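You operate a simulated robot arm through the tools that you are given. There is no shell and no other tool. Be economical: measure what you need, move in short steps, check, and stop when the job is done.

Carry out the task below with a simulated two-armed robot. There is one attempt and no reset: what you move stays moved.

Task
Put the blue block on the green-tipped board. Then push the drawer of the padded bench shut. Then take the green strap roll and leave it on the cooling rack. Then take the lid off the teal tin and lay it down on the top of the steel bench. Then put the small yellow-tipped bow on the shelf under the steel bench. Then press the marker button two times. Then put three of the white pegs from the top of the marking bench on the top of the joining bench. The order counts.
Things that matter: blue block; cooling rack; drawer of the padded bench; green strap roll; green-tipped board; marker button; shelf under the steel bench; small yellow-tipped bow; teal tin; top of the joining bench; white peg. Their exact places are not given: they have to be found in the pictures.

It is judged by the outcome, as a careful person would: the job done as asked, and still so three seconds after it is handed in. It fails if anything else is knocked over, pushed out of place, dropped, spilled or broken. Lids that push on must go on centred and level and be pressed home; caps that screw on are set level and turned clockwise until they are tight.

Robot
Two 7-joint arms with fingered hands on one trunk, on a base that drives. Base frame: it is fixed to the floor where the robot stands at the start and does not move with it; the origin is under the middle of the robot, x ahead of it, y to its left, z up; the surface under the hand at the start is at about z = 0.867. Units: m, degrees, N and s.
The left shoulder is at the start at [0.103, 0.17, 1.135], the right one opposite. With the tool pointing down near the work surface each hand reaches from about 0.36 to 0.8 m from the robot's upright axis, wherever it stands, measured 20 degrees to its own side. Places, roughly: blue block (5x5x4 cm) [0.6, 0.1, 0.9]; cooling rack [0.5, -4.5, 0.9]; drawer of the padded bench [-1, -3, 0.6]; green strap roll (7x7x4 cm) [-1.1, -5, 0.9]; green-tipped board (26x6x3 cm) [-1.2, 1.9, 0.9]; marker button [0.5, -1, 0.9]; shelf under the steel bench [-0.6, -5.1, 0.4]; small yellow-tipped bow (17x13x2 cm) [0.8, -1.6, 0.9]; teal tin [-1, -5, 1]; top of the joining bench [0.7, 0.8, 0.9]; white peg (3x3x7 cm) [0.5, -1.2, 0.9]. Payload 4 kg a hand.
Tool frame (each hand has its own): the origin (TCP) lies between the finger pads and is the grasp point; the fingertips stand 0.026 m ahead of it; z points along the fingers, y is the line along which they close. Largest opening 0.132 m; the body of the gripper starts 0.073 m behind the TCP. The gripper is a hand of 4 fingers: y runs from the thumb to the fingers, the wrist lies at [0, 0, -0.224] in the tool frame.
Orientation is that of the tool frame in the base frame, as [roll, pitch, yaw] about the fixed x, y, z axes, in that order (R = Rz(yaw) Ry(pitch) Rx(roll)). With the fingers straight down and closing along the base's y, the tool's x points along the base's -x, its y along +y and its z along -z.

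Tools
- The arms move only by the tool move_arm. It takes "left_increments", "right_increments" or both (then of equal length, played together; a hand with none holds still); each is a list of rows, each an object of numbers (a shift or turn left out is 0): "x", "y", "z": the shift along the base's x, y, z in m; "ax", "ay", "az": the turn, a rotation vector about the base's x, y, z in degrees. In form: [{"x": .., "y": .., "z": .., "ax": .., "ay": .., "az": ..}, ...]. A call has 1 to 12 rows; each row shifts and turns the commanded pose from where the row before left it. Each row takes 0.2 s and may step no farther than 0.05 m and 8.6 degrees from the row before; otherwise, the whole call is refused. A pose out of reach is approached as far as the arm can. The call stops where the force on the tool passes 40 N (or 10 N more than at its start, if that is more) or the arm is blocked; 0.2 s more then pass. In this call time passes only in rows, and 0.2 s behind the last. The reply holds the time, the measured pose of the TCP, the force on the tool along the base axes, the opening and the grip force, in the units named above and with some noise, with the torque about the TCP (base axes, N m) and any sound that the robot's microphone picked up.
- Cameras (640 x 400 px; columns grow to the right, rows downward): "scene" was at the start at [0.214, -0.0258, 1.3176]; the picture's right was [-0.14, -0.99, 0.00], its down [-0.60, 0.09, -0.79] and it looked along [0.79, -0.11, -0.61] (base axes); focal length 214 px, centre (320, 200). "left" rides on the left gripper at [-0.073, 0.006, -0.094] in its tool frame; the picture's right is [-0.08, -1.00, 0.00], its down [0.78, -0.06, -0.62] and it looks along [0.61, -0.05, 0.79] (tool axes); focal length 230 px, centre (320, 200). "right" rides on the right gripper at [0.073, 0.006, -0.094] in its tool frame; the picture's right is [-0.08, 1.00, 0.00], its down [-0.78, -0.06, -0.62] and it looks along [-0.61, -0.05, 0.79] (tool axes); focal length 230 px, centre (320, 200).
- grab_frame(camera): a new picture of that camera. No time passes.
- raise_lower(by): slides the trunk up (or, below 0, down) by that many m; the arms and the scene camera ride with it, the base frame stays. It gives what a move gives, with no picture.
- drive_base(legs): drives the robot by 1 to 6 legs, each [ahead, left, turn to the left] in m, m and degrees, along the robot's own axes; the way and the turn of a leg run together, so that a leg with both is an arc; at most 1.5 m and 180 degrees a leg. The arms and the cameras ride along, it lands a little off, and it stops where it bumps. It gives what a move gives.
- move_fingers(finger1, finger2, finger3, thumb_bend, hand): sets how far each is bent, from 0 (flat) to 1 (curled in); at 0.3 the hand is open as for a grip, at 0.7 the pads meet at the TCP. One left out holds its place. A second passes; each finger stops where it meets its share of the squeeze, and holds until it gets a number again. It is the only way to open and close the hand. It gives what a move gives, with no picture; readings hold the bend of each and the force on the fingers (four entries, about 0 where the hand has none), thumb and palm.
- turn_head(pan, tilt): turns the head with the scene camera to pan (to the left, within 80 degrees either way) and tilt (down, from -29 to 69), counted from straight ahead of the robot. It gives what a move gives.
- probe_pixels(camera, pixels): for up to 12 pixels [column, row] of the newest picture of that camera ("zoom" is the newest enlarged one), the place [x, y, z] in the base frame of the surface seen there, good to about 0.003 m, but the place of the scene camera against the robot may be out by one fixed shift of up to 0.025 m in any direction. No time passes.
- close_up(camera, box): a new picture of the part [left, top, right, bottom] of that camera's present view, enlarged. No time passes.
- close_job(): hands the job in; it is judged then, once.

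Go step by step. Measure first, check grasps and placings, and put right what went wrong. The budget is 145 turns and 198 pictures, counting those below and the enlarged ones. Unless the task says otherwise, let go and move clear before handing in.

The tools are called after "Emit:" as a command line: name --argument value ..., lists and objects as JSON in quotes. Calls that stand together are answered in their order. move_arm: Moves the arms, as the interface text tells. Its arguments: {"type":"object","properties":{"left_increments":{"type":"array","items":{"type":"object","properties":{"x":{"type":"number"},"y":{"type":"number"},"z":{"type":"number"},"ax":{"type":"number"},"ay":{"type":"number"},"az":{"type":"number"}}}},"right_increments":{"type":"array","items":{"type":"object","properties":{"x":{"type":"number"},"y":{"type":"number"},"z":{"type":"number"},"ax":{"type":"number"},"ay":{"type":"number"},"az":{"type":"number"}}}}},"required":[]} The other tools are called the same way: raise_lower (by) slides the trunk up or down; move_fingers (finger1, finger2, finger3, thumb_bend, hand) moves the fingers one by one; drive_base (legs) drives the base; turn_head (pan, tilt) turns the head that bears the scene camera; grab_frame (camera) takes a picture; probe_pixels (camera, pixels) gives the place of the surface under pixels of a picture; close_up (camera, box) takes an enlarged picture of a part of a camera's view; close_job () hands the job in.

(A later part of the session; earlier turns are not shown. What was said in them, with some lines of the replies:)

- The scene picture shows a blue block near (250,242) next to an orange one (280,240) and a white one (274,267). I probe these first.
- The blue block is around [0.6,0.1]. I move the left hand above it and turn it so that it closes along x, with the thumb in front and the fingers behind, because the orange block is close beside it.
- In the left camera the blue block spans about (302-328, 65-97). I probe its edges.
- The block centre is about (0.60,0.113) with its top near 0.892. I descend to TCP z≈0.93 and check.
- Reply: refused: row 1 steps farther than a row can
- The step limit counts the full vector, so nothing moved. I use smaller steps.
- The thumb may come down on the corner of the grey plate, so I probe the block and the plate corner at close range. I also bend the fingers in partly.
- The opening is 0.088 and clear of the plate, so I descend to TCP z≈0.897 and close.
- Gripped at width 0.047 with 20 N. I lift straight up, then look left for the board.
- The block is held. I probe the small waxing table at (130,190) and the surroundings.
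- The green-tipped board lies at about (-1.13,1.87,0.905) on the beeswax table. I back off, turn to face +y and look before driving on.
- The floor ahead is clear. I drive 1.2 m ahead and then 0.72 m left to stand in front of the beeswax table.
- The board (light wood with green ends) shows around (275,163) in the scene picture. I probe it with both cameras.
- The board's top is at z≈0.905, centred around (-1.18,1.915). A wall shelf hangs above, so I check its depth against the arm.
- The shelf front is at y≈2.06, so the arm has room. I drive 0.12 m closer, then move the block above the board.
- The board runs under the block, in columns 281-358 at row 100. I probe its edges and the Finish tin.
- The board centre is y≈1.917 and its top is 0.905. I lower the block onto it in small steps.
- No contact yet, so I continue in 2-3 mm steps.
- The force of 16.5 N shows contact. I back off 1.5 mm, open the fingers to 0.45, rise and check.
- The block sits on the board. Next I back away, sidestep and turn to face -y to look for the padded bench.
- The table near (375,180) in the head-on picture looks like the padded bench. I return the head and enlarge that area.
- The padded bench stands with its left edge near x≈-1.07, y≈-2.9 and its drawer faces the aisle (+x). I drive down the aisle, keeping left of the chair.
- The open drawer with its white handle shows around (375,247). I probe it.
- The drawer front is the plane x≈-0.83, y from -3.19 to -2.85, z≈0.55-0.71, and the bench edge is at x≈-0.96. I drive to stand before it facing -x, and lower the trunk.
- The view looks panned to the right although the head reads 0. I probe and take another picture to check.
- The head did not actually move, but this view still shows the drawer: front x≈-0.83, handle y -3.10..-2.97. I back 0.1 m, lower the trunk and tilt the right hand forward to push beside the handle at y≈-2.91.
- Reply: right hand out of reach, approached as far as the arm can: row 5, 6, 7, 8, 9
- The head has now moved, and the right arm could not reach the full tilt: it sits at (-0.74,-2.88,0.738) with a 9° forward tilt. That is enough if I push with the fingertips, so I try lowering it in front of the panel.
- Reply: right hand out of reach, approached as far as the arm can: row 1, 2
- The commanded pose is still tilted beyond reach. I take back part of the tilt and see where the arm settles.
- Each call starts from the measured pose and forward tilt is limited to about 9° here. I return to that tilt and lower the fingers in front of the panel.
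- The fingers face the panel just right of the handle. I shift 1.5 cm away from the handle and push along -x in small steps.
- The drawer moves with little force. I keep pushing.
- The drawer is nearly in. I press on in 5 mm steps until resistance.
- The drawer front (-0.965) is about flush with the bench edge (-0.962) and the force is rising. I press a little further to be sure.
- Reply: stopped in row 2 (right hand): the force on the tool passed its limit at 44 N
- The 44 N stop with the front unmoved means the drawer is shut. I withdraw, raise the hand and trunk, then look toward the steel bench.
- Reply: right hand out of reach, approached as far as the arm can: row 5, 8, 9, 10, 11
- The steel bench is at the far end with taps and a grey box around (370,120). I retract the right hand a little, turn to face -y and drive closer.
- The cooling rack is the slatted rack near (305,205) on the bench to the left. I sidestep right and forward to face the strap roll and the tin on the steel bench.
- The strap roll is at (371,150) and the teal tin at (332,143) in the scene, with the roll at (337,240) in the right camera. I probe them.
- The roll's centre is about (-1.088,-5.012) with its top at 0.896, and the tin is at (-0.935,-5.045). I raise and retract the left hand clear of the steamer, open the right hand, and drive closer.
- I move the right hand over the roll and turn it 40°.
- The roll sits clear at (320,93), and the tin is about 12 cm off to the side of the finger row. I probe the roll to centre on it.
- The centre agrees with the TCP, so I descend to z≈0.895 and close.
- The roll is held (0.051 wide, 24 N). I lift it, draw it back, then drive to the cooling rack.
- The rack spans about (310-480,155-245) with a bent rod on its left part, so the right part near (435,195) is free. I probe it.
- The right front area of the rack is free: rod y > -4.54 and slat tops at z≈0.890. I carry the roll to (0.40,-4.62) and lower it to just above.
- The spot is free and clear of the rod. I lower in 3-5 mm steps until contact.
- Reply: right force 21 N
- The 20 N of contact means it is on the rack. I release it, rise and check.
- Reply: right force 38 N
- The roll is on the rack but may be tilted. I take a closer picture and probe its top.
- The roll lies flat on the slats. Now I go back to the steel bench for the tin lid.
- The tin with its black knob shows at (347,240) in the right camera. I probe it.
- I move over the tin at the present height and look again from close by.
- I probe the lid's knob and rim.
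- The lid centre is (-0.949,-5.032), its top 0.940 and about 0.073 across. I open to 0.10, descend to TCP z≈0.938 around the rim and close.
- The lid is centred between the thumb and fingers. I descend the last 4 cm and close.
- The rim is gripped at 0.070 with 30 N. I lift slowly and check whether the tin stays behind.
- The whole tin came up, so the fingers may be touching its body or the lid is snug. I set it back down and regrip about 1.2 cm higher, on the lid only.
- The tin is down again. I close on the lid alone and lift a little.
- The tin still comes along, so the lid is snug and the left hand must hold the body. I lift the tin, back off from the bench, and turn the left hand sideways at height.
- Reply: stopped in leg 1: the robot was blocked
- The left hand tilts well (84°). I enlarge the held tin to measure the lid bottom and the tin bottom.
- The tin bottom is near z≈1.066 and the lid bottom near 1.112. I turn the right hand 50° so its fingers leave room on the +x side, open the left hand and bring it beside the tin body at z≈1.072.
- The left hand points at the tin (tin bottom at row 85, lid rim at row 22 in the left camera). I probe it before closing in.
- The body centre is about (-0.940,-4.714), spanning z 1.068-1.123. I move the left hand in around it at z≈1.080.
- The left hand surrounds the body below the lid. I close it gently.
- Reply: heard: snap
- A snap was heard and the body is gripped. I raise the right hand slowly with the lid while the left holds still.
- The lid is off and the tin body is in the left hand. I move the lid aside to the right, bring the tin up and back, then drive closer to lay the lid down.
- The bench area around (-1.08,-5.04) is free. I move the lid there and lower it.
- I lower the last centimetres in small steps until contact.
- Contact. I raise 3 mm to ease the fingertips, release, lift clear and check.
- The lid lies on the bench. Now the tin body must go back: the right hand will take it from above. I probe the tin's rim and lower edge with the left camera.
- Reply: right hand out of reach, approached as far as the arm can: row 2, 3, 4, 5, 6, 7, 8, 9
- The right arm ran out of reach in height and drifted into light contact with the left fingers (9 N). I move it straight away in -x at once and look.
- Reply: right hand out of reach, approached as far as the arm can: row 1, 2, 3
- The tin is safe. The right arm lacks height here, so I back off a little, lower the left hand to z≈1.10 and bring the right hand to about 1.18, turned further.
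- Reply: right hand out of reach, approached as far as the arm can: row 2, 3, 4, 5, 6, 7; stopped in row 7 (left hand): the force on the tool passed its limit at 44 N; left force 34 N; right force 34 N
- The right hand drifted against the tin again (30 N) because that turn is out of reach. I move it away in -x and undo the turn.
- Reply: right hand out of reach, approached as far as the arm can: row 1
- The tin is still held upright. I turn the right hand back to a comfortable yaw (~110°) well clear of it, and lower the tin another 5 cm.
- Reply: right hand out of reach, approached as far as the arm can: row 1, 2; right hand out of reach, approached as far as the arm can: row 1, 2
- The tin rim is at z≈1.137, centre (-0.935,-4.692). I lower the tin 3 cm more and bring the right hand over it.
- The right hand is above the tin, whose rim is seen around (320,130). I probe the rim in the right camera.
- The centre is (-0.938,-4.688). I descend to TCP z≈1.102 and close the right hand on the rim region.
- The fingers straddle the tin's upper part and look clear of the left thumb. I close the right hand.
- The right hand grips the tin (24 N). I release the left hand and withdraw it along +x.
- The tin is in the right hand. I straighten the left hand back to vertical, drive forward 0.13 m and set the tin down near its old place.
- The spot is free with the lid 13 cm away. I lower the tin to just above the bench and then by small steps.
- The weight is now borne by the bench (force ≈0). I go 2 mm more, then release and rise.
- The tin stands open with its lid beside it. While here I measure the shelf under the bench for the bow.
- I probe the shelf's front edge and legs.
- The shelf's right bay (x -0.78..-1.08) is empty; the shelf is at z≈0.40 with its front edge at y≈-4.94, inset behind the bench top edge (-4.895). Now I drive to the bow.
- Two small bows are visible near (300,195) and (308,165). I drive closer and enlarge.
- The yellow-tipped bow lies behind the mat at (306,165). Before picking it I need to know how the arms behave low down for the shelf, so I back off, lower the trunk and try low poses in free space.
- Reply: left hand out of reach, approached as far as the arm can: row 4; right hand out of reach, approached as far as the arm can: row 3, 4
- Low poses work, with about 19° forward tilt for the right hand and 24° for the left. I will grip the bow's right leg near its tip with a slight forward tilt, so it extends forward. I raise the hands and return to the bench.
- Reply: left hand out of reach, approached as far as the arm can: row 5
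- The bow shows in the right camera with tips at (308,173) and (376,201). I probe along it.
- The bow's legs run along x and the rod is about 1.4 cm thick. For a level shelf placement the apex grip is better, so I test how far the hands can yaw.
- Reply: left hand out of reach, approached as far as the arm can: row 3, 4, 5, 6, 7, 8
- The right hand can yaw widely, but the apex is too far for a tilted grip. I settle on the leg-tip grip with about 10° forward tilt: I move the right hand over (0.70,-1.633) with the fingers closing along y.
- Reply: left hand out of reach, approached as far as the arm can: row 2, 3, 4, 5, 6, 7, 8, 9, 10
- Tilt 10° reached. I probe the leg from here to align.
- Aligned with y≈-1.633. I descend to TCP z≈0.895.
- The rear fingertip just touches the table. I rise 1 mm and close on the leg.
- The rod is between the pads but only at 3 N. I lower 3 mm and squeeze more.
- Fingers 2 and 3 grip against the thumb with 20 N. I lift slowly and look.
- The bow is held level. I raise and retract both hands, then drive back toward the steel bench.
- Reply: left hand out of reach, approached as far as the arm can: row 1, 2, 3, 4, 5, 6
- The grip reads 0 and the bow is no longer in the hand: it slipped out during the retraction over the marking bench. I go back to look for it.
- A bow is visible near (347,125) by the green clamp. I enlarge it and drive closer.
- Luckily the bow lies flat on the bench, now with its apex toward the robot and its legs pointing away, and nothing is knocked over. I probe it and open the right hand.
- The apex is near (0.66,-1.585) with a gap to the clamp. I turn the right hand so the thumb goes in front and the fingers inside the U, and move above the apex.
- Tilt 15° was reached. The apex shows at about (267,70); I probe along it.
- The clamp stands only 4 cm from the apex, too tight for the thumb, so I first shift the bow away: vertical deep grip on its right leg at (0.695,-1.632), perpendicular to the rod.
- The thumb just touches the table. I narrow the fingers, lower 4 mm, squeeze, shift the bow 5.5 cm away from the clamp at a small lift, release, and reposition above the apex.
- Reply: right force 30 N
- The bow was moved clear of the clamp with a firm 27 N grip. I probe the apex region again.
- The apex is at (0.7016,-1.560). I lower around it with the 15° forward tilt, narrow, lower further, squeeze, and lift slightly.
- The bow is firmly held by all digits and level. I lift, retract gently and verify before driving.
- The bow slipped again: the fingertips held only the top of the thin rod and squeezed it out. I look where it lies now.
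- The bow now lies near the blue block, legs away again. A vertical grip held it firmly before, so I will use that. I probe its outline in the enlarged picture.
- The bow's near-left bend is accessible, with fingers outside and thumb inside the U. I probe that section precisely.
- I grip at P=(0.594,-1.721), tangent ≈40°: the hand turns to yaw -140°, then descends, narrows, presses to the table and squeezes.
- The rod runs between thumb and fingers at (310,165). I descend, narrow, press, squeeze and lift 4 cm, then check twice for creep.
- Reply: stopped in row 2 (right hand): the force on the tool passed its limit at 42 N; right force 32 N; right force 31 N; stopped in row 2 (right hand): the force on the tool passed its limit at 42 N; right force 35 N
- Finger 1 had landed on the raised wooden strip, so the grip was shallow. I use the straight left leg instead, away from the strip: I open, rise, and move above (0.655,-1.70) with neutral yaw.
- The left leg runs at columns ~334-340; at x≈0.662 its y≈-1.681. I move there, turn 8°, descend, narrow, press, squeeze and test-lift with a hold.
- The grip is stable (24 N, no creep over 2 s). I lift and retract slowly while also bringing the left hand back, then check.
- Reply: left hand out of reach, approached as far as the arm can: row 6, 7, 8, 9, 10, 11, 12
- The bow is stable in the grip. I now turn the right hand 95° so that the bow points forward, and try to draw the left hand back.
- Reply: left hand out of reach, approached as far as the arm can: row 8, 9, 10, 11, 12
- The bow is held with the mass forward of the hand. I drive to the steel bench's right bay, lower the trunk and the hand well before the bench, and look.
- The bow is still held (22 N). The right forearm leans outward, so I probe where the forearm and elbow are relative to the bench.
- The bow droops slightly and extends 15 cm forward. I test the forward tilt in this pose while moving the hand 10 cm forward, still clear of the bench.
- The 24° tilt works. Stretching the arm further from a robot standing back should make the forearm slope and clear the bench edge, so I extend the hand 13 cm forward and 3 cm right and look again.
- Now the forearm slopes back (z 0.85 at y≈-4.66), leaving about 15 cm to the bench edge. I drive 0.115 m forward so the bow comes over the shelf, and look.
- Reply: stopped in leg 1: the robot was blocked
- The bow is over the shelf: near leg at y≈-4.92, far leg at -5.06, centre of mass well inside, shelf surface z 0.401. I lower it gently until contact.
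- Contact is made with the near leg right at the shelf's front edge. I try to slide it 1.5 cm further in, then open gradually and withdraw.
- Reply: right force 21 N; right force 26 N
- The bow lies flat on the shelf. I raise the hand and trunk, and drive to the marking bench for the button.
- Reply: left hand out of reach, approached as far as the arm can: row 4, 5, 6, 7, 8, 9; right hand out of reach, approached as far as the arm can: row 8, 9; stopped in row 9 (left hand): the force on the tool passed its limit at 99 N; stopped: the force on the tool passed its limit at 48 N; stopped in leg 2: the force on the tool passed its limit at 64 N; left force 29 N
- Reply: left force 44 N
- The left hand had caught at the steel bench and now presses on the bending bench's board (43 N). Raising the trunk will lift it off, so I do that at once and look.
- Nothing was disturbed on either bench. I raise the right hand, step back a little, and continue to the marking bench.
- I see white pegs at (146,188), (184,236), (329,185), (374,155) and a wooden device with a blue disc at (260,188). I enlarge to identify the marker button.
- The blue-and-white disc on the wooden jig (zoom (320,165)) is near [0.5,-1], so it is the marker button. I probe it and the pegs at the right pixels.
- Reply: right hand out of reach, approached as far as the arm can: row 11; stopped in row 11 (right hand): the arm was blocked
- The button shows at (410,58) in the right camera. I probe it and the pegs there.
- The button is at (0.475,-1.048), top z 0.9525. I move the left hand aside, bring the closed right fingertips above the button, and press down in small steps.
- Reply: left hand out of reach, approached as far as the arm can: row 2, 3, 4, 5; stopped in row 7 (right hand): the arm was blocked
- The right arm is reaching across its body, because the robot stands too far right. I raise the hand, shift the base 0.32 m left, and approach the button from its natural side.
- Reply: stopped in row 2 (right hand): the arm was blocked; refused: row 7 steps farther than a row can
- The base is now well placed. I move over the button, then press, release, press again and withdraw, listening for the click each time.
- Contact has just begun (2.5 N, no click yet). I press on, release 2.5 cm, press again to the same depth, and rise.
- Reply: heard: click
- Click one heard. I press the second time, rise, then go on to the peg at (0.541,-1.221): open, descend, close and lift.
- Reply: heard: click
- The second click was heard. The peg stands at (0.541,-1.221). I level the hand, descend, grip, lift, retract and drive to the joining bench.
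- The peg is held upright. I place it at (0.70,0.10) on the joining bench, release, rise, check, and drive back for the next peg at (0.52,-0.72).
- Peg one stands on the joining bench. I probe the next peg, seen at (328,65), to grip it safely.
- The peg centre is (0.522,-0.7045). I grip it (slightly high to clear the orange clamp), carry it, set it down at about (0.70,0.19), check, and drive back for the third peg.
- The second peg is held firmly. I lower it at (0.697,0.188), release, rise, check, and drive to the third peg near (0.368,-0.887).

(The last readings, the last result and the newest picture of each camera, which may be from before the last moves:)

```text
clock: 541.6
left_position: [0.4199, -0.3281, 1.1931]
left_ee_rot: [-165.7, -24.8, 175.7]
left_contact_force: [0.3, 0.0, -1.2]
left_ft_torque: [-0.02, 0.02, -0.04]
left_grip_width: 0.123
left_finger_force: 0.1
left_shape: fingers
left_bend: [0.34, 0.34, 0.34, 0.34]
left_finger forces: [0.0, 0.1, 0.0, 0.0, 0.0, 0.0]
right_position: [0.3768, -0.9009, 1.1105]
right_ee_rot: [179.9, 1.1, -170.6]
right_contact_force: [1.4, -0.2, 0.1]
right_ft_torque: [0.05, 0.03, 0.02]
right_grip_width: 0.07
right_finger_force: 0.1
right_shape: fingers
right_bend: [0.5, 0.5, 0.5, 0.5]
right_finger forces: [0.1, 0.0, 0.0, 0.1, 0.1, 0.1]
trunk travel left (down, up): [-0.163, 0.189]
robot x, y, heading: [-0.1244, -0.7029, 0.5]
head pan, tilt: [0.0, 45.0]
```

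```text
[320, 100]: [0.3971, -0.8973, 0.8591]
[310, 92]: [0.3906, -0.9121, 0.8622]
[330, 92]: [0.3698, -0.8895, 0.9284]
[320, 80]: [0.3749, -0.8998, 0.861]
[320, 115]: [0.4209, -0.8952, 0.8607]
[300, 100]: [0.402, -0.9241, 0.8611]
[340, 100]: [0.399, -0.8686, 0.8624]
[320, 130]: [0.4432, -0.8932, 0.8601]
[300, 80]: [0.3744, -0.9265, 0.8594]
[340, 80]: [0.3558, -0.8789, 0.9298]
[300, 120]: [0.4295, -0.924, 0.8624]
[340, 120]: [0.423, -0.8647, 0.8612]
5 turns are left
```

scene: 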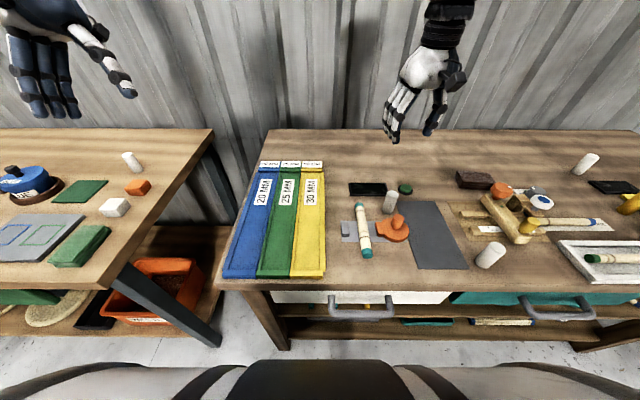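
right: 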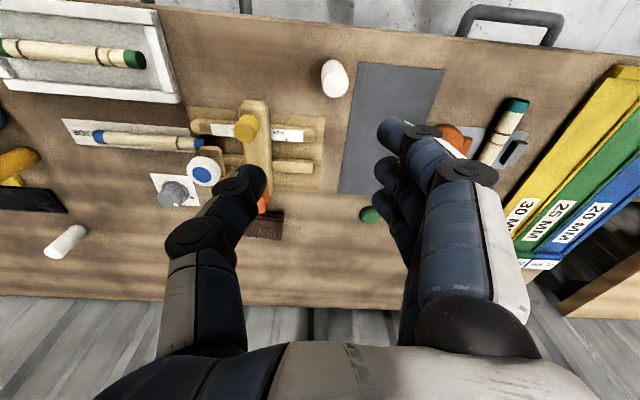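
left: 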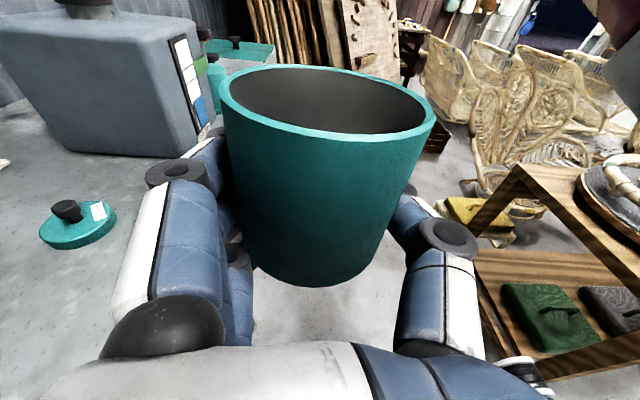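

Two pegs stand on the joining bench; the third peg's top centre is about (0.363,-0.884). I grip it, lift, drive over and bring it above the old block spot (0.61,0.11).

Emit:
move_arm --right_increments '[{"x": -0.014, "y": 0.017}, {"z": -0.045}, {"z": -0.045}, {"z": -0.045}, {"z": -0.045}, {"z": -0.02}]'

Emit:
move_fingers --hand "right" --finger1 0.78 --finger2 0.78 --finger3 0.78 --thumb_bend 0.78

Emit:
move_arm --right_increments '[{"z": 0.04}, {"z": 0.045}, {"z": 0.045}, {"z": 0.045}, {"z": 0.03}]'

Emit:
drive_base --legs '[[0, 0.985, 0], [0.115, 0, 0]]'

Emit:
move_arm --right_increments '[{"x": 0.035, "y": 0.004}, {"x": 0.035, "y": 0.004}, {"x": 0.035, "y": 0.004}, {"x": 0.027, "y": 0.004}]'

Emit:
grab_frame --camera "right"

Emit:
grab_frame --camera "scene"

```text
clock: 543.0
left_position: [0.4197, -0.329, 1.1937]
left_ee_rot: [-165.7, -24.9, 175.7]
left_contact_force: [-0.2, 0.3, 0.3]
left_ft_torque: [0.02, -0.03, 0.02]
left_grip_width: 0.1229
left_finger_force: 0.1
left_shape: fingers
left_bend: [0.34, 0.34, 0.34, 0.34]
left_finger forces: [0.1, 0.0, 0.0, 0.0, 0.0, 0.0]
right_position: [0.3636, -0.8837, 0.9107]
right_ee_rot: [179.9, 1.1, -170.7]
right_contact_force: [-0.1, -0.1, -0.4]
right_ft_torque: [0.02, -0.01, -0.02]
right_grip_width: 0.0702
right_finger_force: 0.0
right_shape: fingers
right_bend: [0.5, 0.5, 0.5, 0.5]
right_finger forces: [0.0, 0.1, 0.0, 0.0, 0.0, 0.0]
trunk travel left (down, up): [-0.163, 0.189]
robot x, y, heading: [-0.124, -0.7029, 0.9]
head pan, tilt: [0.0, 45.0]
```

```text
clock: 544.0
left_position: [0.4195, -0.3279, 1.1921]
left_ee_rot: [-165.7, -24.9, 175.8]
left_contact_force: [0.4, 0.3, 0.1]
left_ft_torque: [0.01, -0.01, 0.01]
left_grip_width: 0.1231
left_finger_force: 0.2
left_shape: fingers
left_bend: [0.34, 0.34, 0.34, 0.34]
left_finger forces: [0.0, 0.0, 0.1, 0.0, 0.0, 0.0]
right_position: [0.3641, -0.8835, 0.9111]
right_ee_rot: [179.9, 1.1, -170.7]
right_contact_force: [-0.8, -0.4, -0.1]
right_ft_torque: [-0.01, 0.03, 0.01]
right_grip_width: 0.0109
right_finger_force: 13.3
right_shape: fingers
right_bend: [0.78, 0.59, 0.78, 0.71]
right_finger forces: [1.1, 12.0, 0.0, 0.1, 13.2, 0.0]
trunk travel left (down, up): [-0.163, 0.189]
robot x, y, heading: [-0.1244, -0.6992, 0.4]
head pan, tilt: [0.0, 45.0]
```

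```text
clock: 545.2
left_position: [0.4189, -0.3284, 1.1943]
left_ee_rot: [-165.7, -24.8, 175.8]
left_contact_force: [0.0, -0.8, 1.1]
left_ft_torque: [0.01, 0.03, 0.01]
left_grip_width: 0.1234
left_finger_force: 0.1
left_shape: fingers
left_bend: [0.34, 0.34, 0.34, 0.34]
left_finger forces: [0.0, 0.1, 0.0, 0.0, 0.0, 0.0]
right_position: [0.3651, -0.8822, 1.1168]
right_ee_rot: [180.0, 1.1, -170.7]
right_contact_force: [-0.4, 0.2, -0.4]
right_ft_torque: [0.01, 0.01, -0.02]
right_grip_width: 0.0109
right_finger_force: 13.0
right_shape: fingers
right_bend: [0.78, 0.58, 0.78, 0.71]
right_finger forces: [1.1, 12.1, 0.1, 0.1, 13.1, 0.0]
trunk travel left (down, up): [-0.163, 0.189]
robot x, y, heading: [-0.1227, -0.7036, 0.7]
head pan, tilt: [0.0, 45.0]
```

```text
clock: 555.0
left_position: [0.5246, 0.6551, 1.1944]
left_ee_rot: [-165.7, -24.9, 175.7]
left_contact_force: [0.0, 0.8, 0.0]
left_ft_torque: [0.01, 0.02, 0.01]
left_grip_width: 0.1226
left_finger_force: 0.1
left_shape: fingers
left_bend: [0.34, 0.34, 0.34, 0.34]
left_finger forces: [0.1, 0.0, 0.0, 0.0, 0.1, 0.0]
right_position: [0.468, 0.1001, 1.1172]
right_ee_rot: [-179.9, 1.1, -170.7]
right_contact_force: [1.2, 0.0, -0.5]
right_ft_torque: [0.01, 0.03, 0.01]
right_grip_width: 0.0106
right_finger_force: 13.6
right_shape: fingers
right_bend: [0.78, 0.58, 0.78, 0.71]
right_finger forces: [1.1, 12.1, 0.0, 0.0, 13.2, 0.1]
trunk travel left (down, up): [-0.163, 0.189]
robot x, y, heading: [-0.0204, 0.278, 0.4]
head pan, tilt: [0.0, 45.0]
```

```text
clock: 556.0
left_position: [0.5238, 0.6562, 1.1925]
left_ee_rot: [-165.7, -24.9, 175.8]
left_contact_force: [0.3, -0.5, 0.3]
left_ft_torque: [-0.01, 0.02, 0.0]
left_grip_width: 0.123
left_finger_force: 0.1
left_shape: fingers
left_bend: [0.34, 0.34, 0.34, 0.34]
left_finger forces: [0.1, 0.1, 0.1, 0.0, 0.1, 0.1]
right_position: [0.6017, 0.1158, 1.1143]
right_ee_rot: [179.8, 1.1, -170.7]
right_contact_force: [-1.3, 0.1, 0.0]
right_ft_torque: [-0.01, -0.02, 0.03]
right_grip_width: 0.0106
right_finger_force: 12.9
right_shape: fingers
right_bend: [0.78, 0.58, 0.78, 0.71]
right_finger forces: [1.1, 12.0, 0.0, 0.1, 13.0, 0.1]
trunk travel left (down, up): [-0.163, 0.189]
robot x, y, heading: [-0.0194, 0.282, 0.6]
head pan, tilt: [0.0, 45.0]
```

```text
26 pictures are left
```

right: 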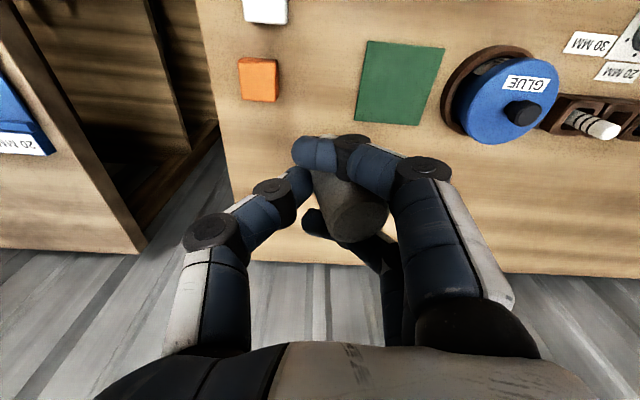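

```text
25 pictures are left
4 turns are left
```

scene: 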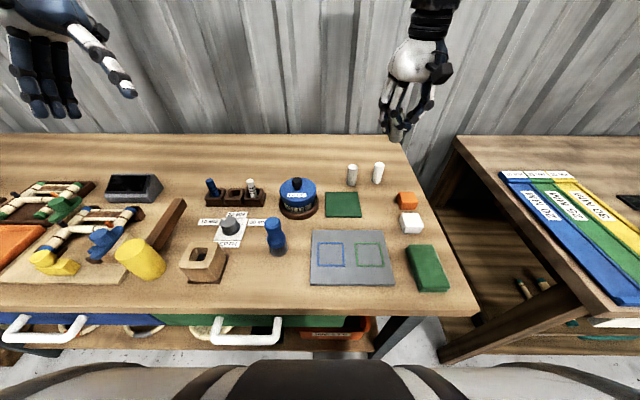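

The third peg is held above free space between the orange block and the green card. I lower, release, rise and check.

Emit:
move_arm --right_increments '[{"z": -0.045}, {"z": -0.045}, {"z": -0.045}, {"z": -0.045}, {"z": -0.012}, {"z": -0.006}, {"z": -0.003}, {"z": -0.002}]'

Emit:
move_fingers --hand "right" --finger1 0.51 --finger2 0.51 --finger3 0.51 --thumb_bend 0.51

Emit:
move_arm --right_increments '[{"z": 0.03}, {"z": 0.045}, {"z": 0.045}, {"z": 0.045}, {"z": 0.04}, {"x": -0.04}, {"x": -0.04}]'

Emit:
close_up --camera "scene" --box '[280, 110, 480, 240]'

```text
clock: 557.8
left_position: [0.5237, 0.6553, 1.1941]
left_ee_rot: [-165.7, -24.9, 175.8]
left_contact_force: [-0.2, -0.2, 0.2]
left_ft_torque: [-0.01, 0.0, 0.04]
left_grip_width: 0.1231
left_finger_force: 0.1
left_shape: fingers
left_bend: [0.34, 0.34, 0.34, 0.34]
left_finger forces: [0.0, 0.0, 0.0, 0.0, 0.1, 0.0]
right_position: [0.599, 0.1158, 0.9134]
right_ee_rot: [180.0, 1.0, -170.6]
right_contact_force: [0.7, -0.9, -0.3]
right_ft_torque: [0.01, 0.01, -0.02]
right_grip_width: 0.0107
right_finger_force: 13.2
right_shape: fingers
right_bend: [0.78, 0.58, 0.78, 0.71]
right_finger forces: [1.0, 12.3, 0.1, 0.1, 13.0, 0.0]
trunk travel left (down, up): [-0.163, 0.189]
robot x, y, heading: [-0.02, 0.2783, 0.6]
head pan, tilt: [0.0, 45.0]
```

```text
clock: 558.8
left_position: [0.5254, 0.6557, 1.1941]
left_ee_rot: [-165.7, -24.8, 175.7]
left_contact_force: [0.1, -0.8, 0.4]
left_ft_torque: [-0.01, 0.0, 0.03]
left_grip_width: 0.1234
left_finger_force: 0.1
left_shape: fingers
left_bend: [0.34, 0.34, 0.34, 0.34]
left_finger forces: [0.0, 0.0, 0.0, 0.0, 0.0, 0.0]
right_position: [0.5994, 0.1154, 0.914]
right_ee_rot: [-180.0, 1.1, -170.7]
right_contact_force: [1.1, -0.4, 0.3]
right_ft_torque: [0.0, 0.04, 0.01]
right_grip_width: 0.0664
right_finger_force: 0.1
right_shape: fingers
right_bend: [0.51, 0.51, 0.51, 0.51]
right_finger forces: [0.0, 0.2, 0.0, 0.1, 0.0, 0.0]
trunk travel left (down, up): [-0.163, 0.189]
robot x, y, heading: [-0.0199, 0.2843, 0.5]
head pan, tilt: [0.0, 45.0]
```

```text
clock: 560.4
left_position: [0.5244, 0.6548, 1.1942]
left_ee_rot: [-165.9, -25.0, 175.6]
left_contact_force: [0.0, 1.1, -0.1]
left_ft_torque: [0.0, 0.02, 0.01]
left_grip_width: 0.1233
left_finger_force: 0.0
left_shape: fingers
left_bend: [0.34, 0.34, 0.34, 0.34]
left_finger forces: [0.0, 0.0, 0.1, 0.1, 0.0, 0.1]
right_position: [0.5192, 0.1166, 1.1198]
right_ee_rot: [179.9, 1.3, -170.7]
right_contact_force: [-1.3, -0.4, 0.0]
right_ft_torque: [-0.02, -0.03, -0.01]
right_grip_width: 0.0668
right_finger_force: 0.1
right_shape: fingers
right_bend: [0.51, 0.51, 0.51, 0.51]
right_finger forces: [0.0, 0.0, 0.0, 0.1, 0.1, 0.0]
trunk travel left (down, up): [-0.163, 0.189]
robot x, y, heading: [-0.0223, 0.2826, 0.4]
head pan, tilt: [0.0, 45.0]
```

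```text
3.08 times, centred on (380, 175) of scene
3 turns are left
```

zoom: 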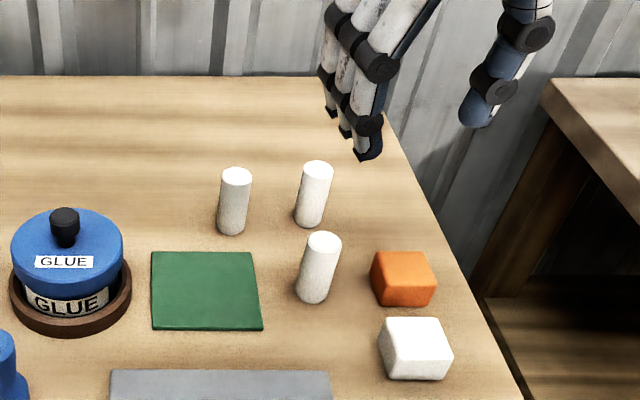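

All three pegs stand upright on the joining bench and both hands are clear, so I hand the job in.

Emit:
close_job

```text
The job is handed in.
```

I finished all seven steps in the order asked and handed the job in, but the bow was dropped more than once along the way.

- **Blue block:** it sits on the green-tipped board.
- **Drawer:** the padded bench's drawer is shut, with its front level with the bench edge.
- **Strap roll:** it lies on the cooling rack, clear of the bent rod.
- **Tin lid:** it came off with both hands and lies on the steel bench beside the open, empty tin.
- **Bow:** it lies flat on the shelf under the steel bench. It slipped out of the hand three times over the marking bench, twice from about 20 cm up. Nothing else there was knocked over.
- **Marker button:** I pressed it twice and heard two clicks.
- **White pegs:** three stand upright on the joining bench.

There were also some bumps:
- The base bumped to a stop twice near the steel bench, once backing up and once moving forward with the bow.
- The left hand caught hard on the steel bench (about 99 N).
- The left hand then pressed on the board of the bench that holds the cooling rack.

Pictures afterwards showed nothing displaced on the steel bench or the cooling-rack bench. I did not check the padded bench again after the first stop.
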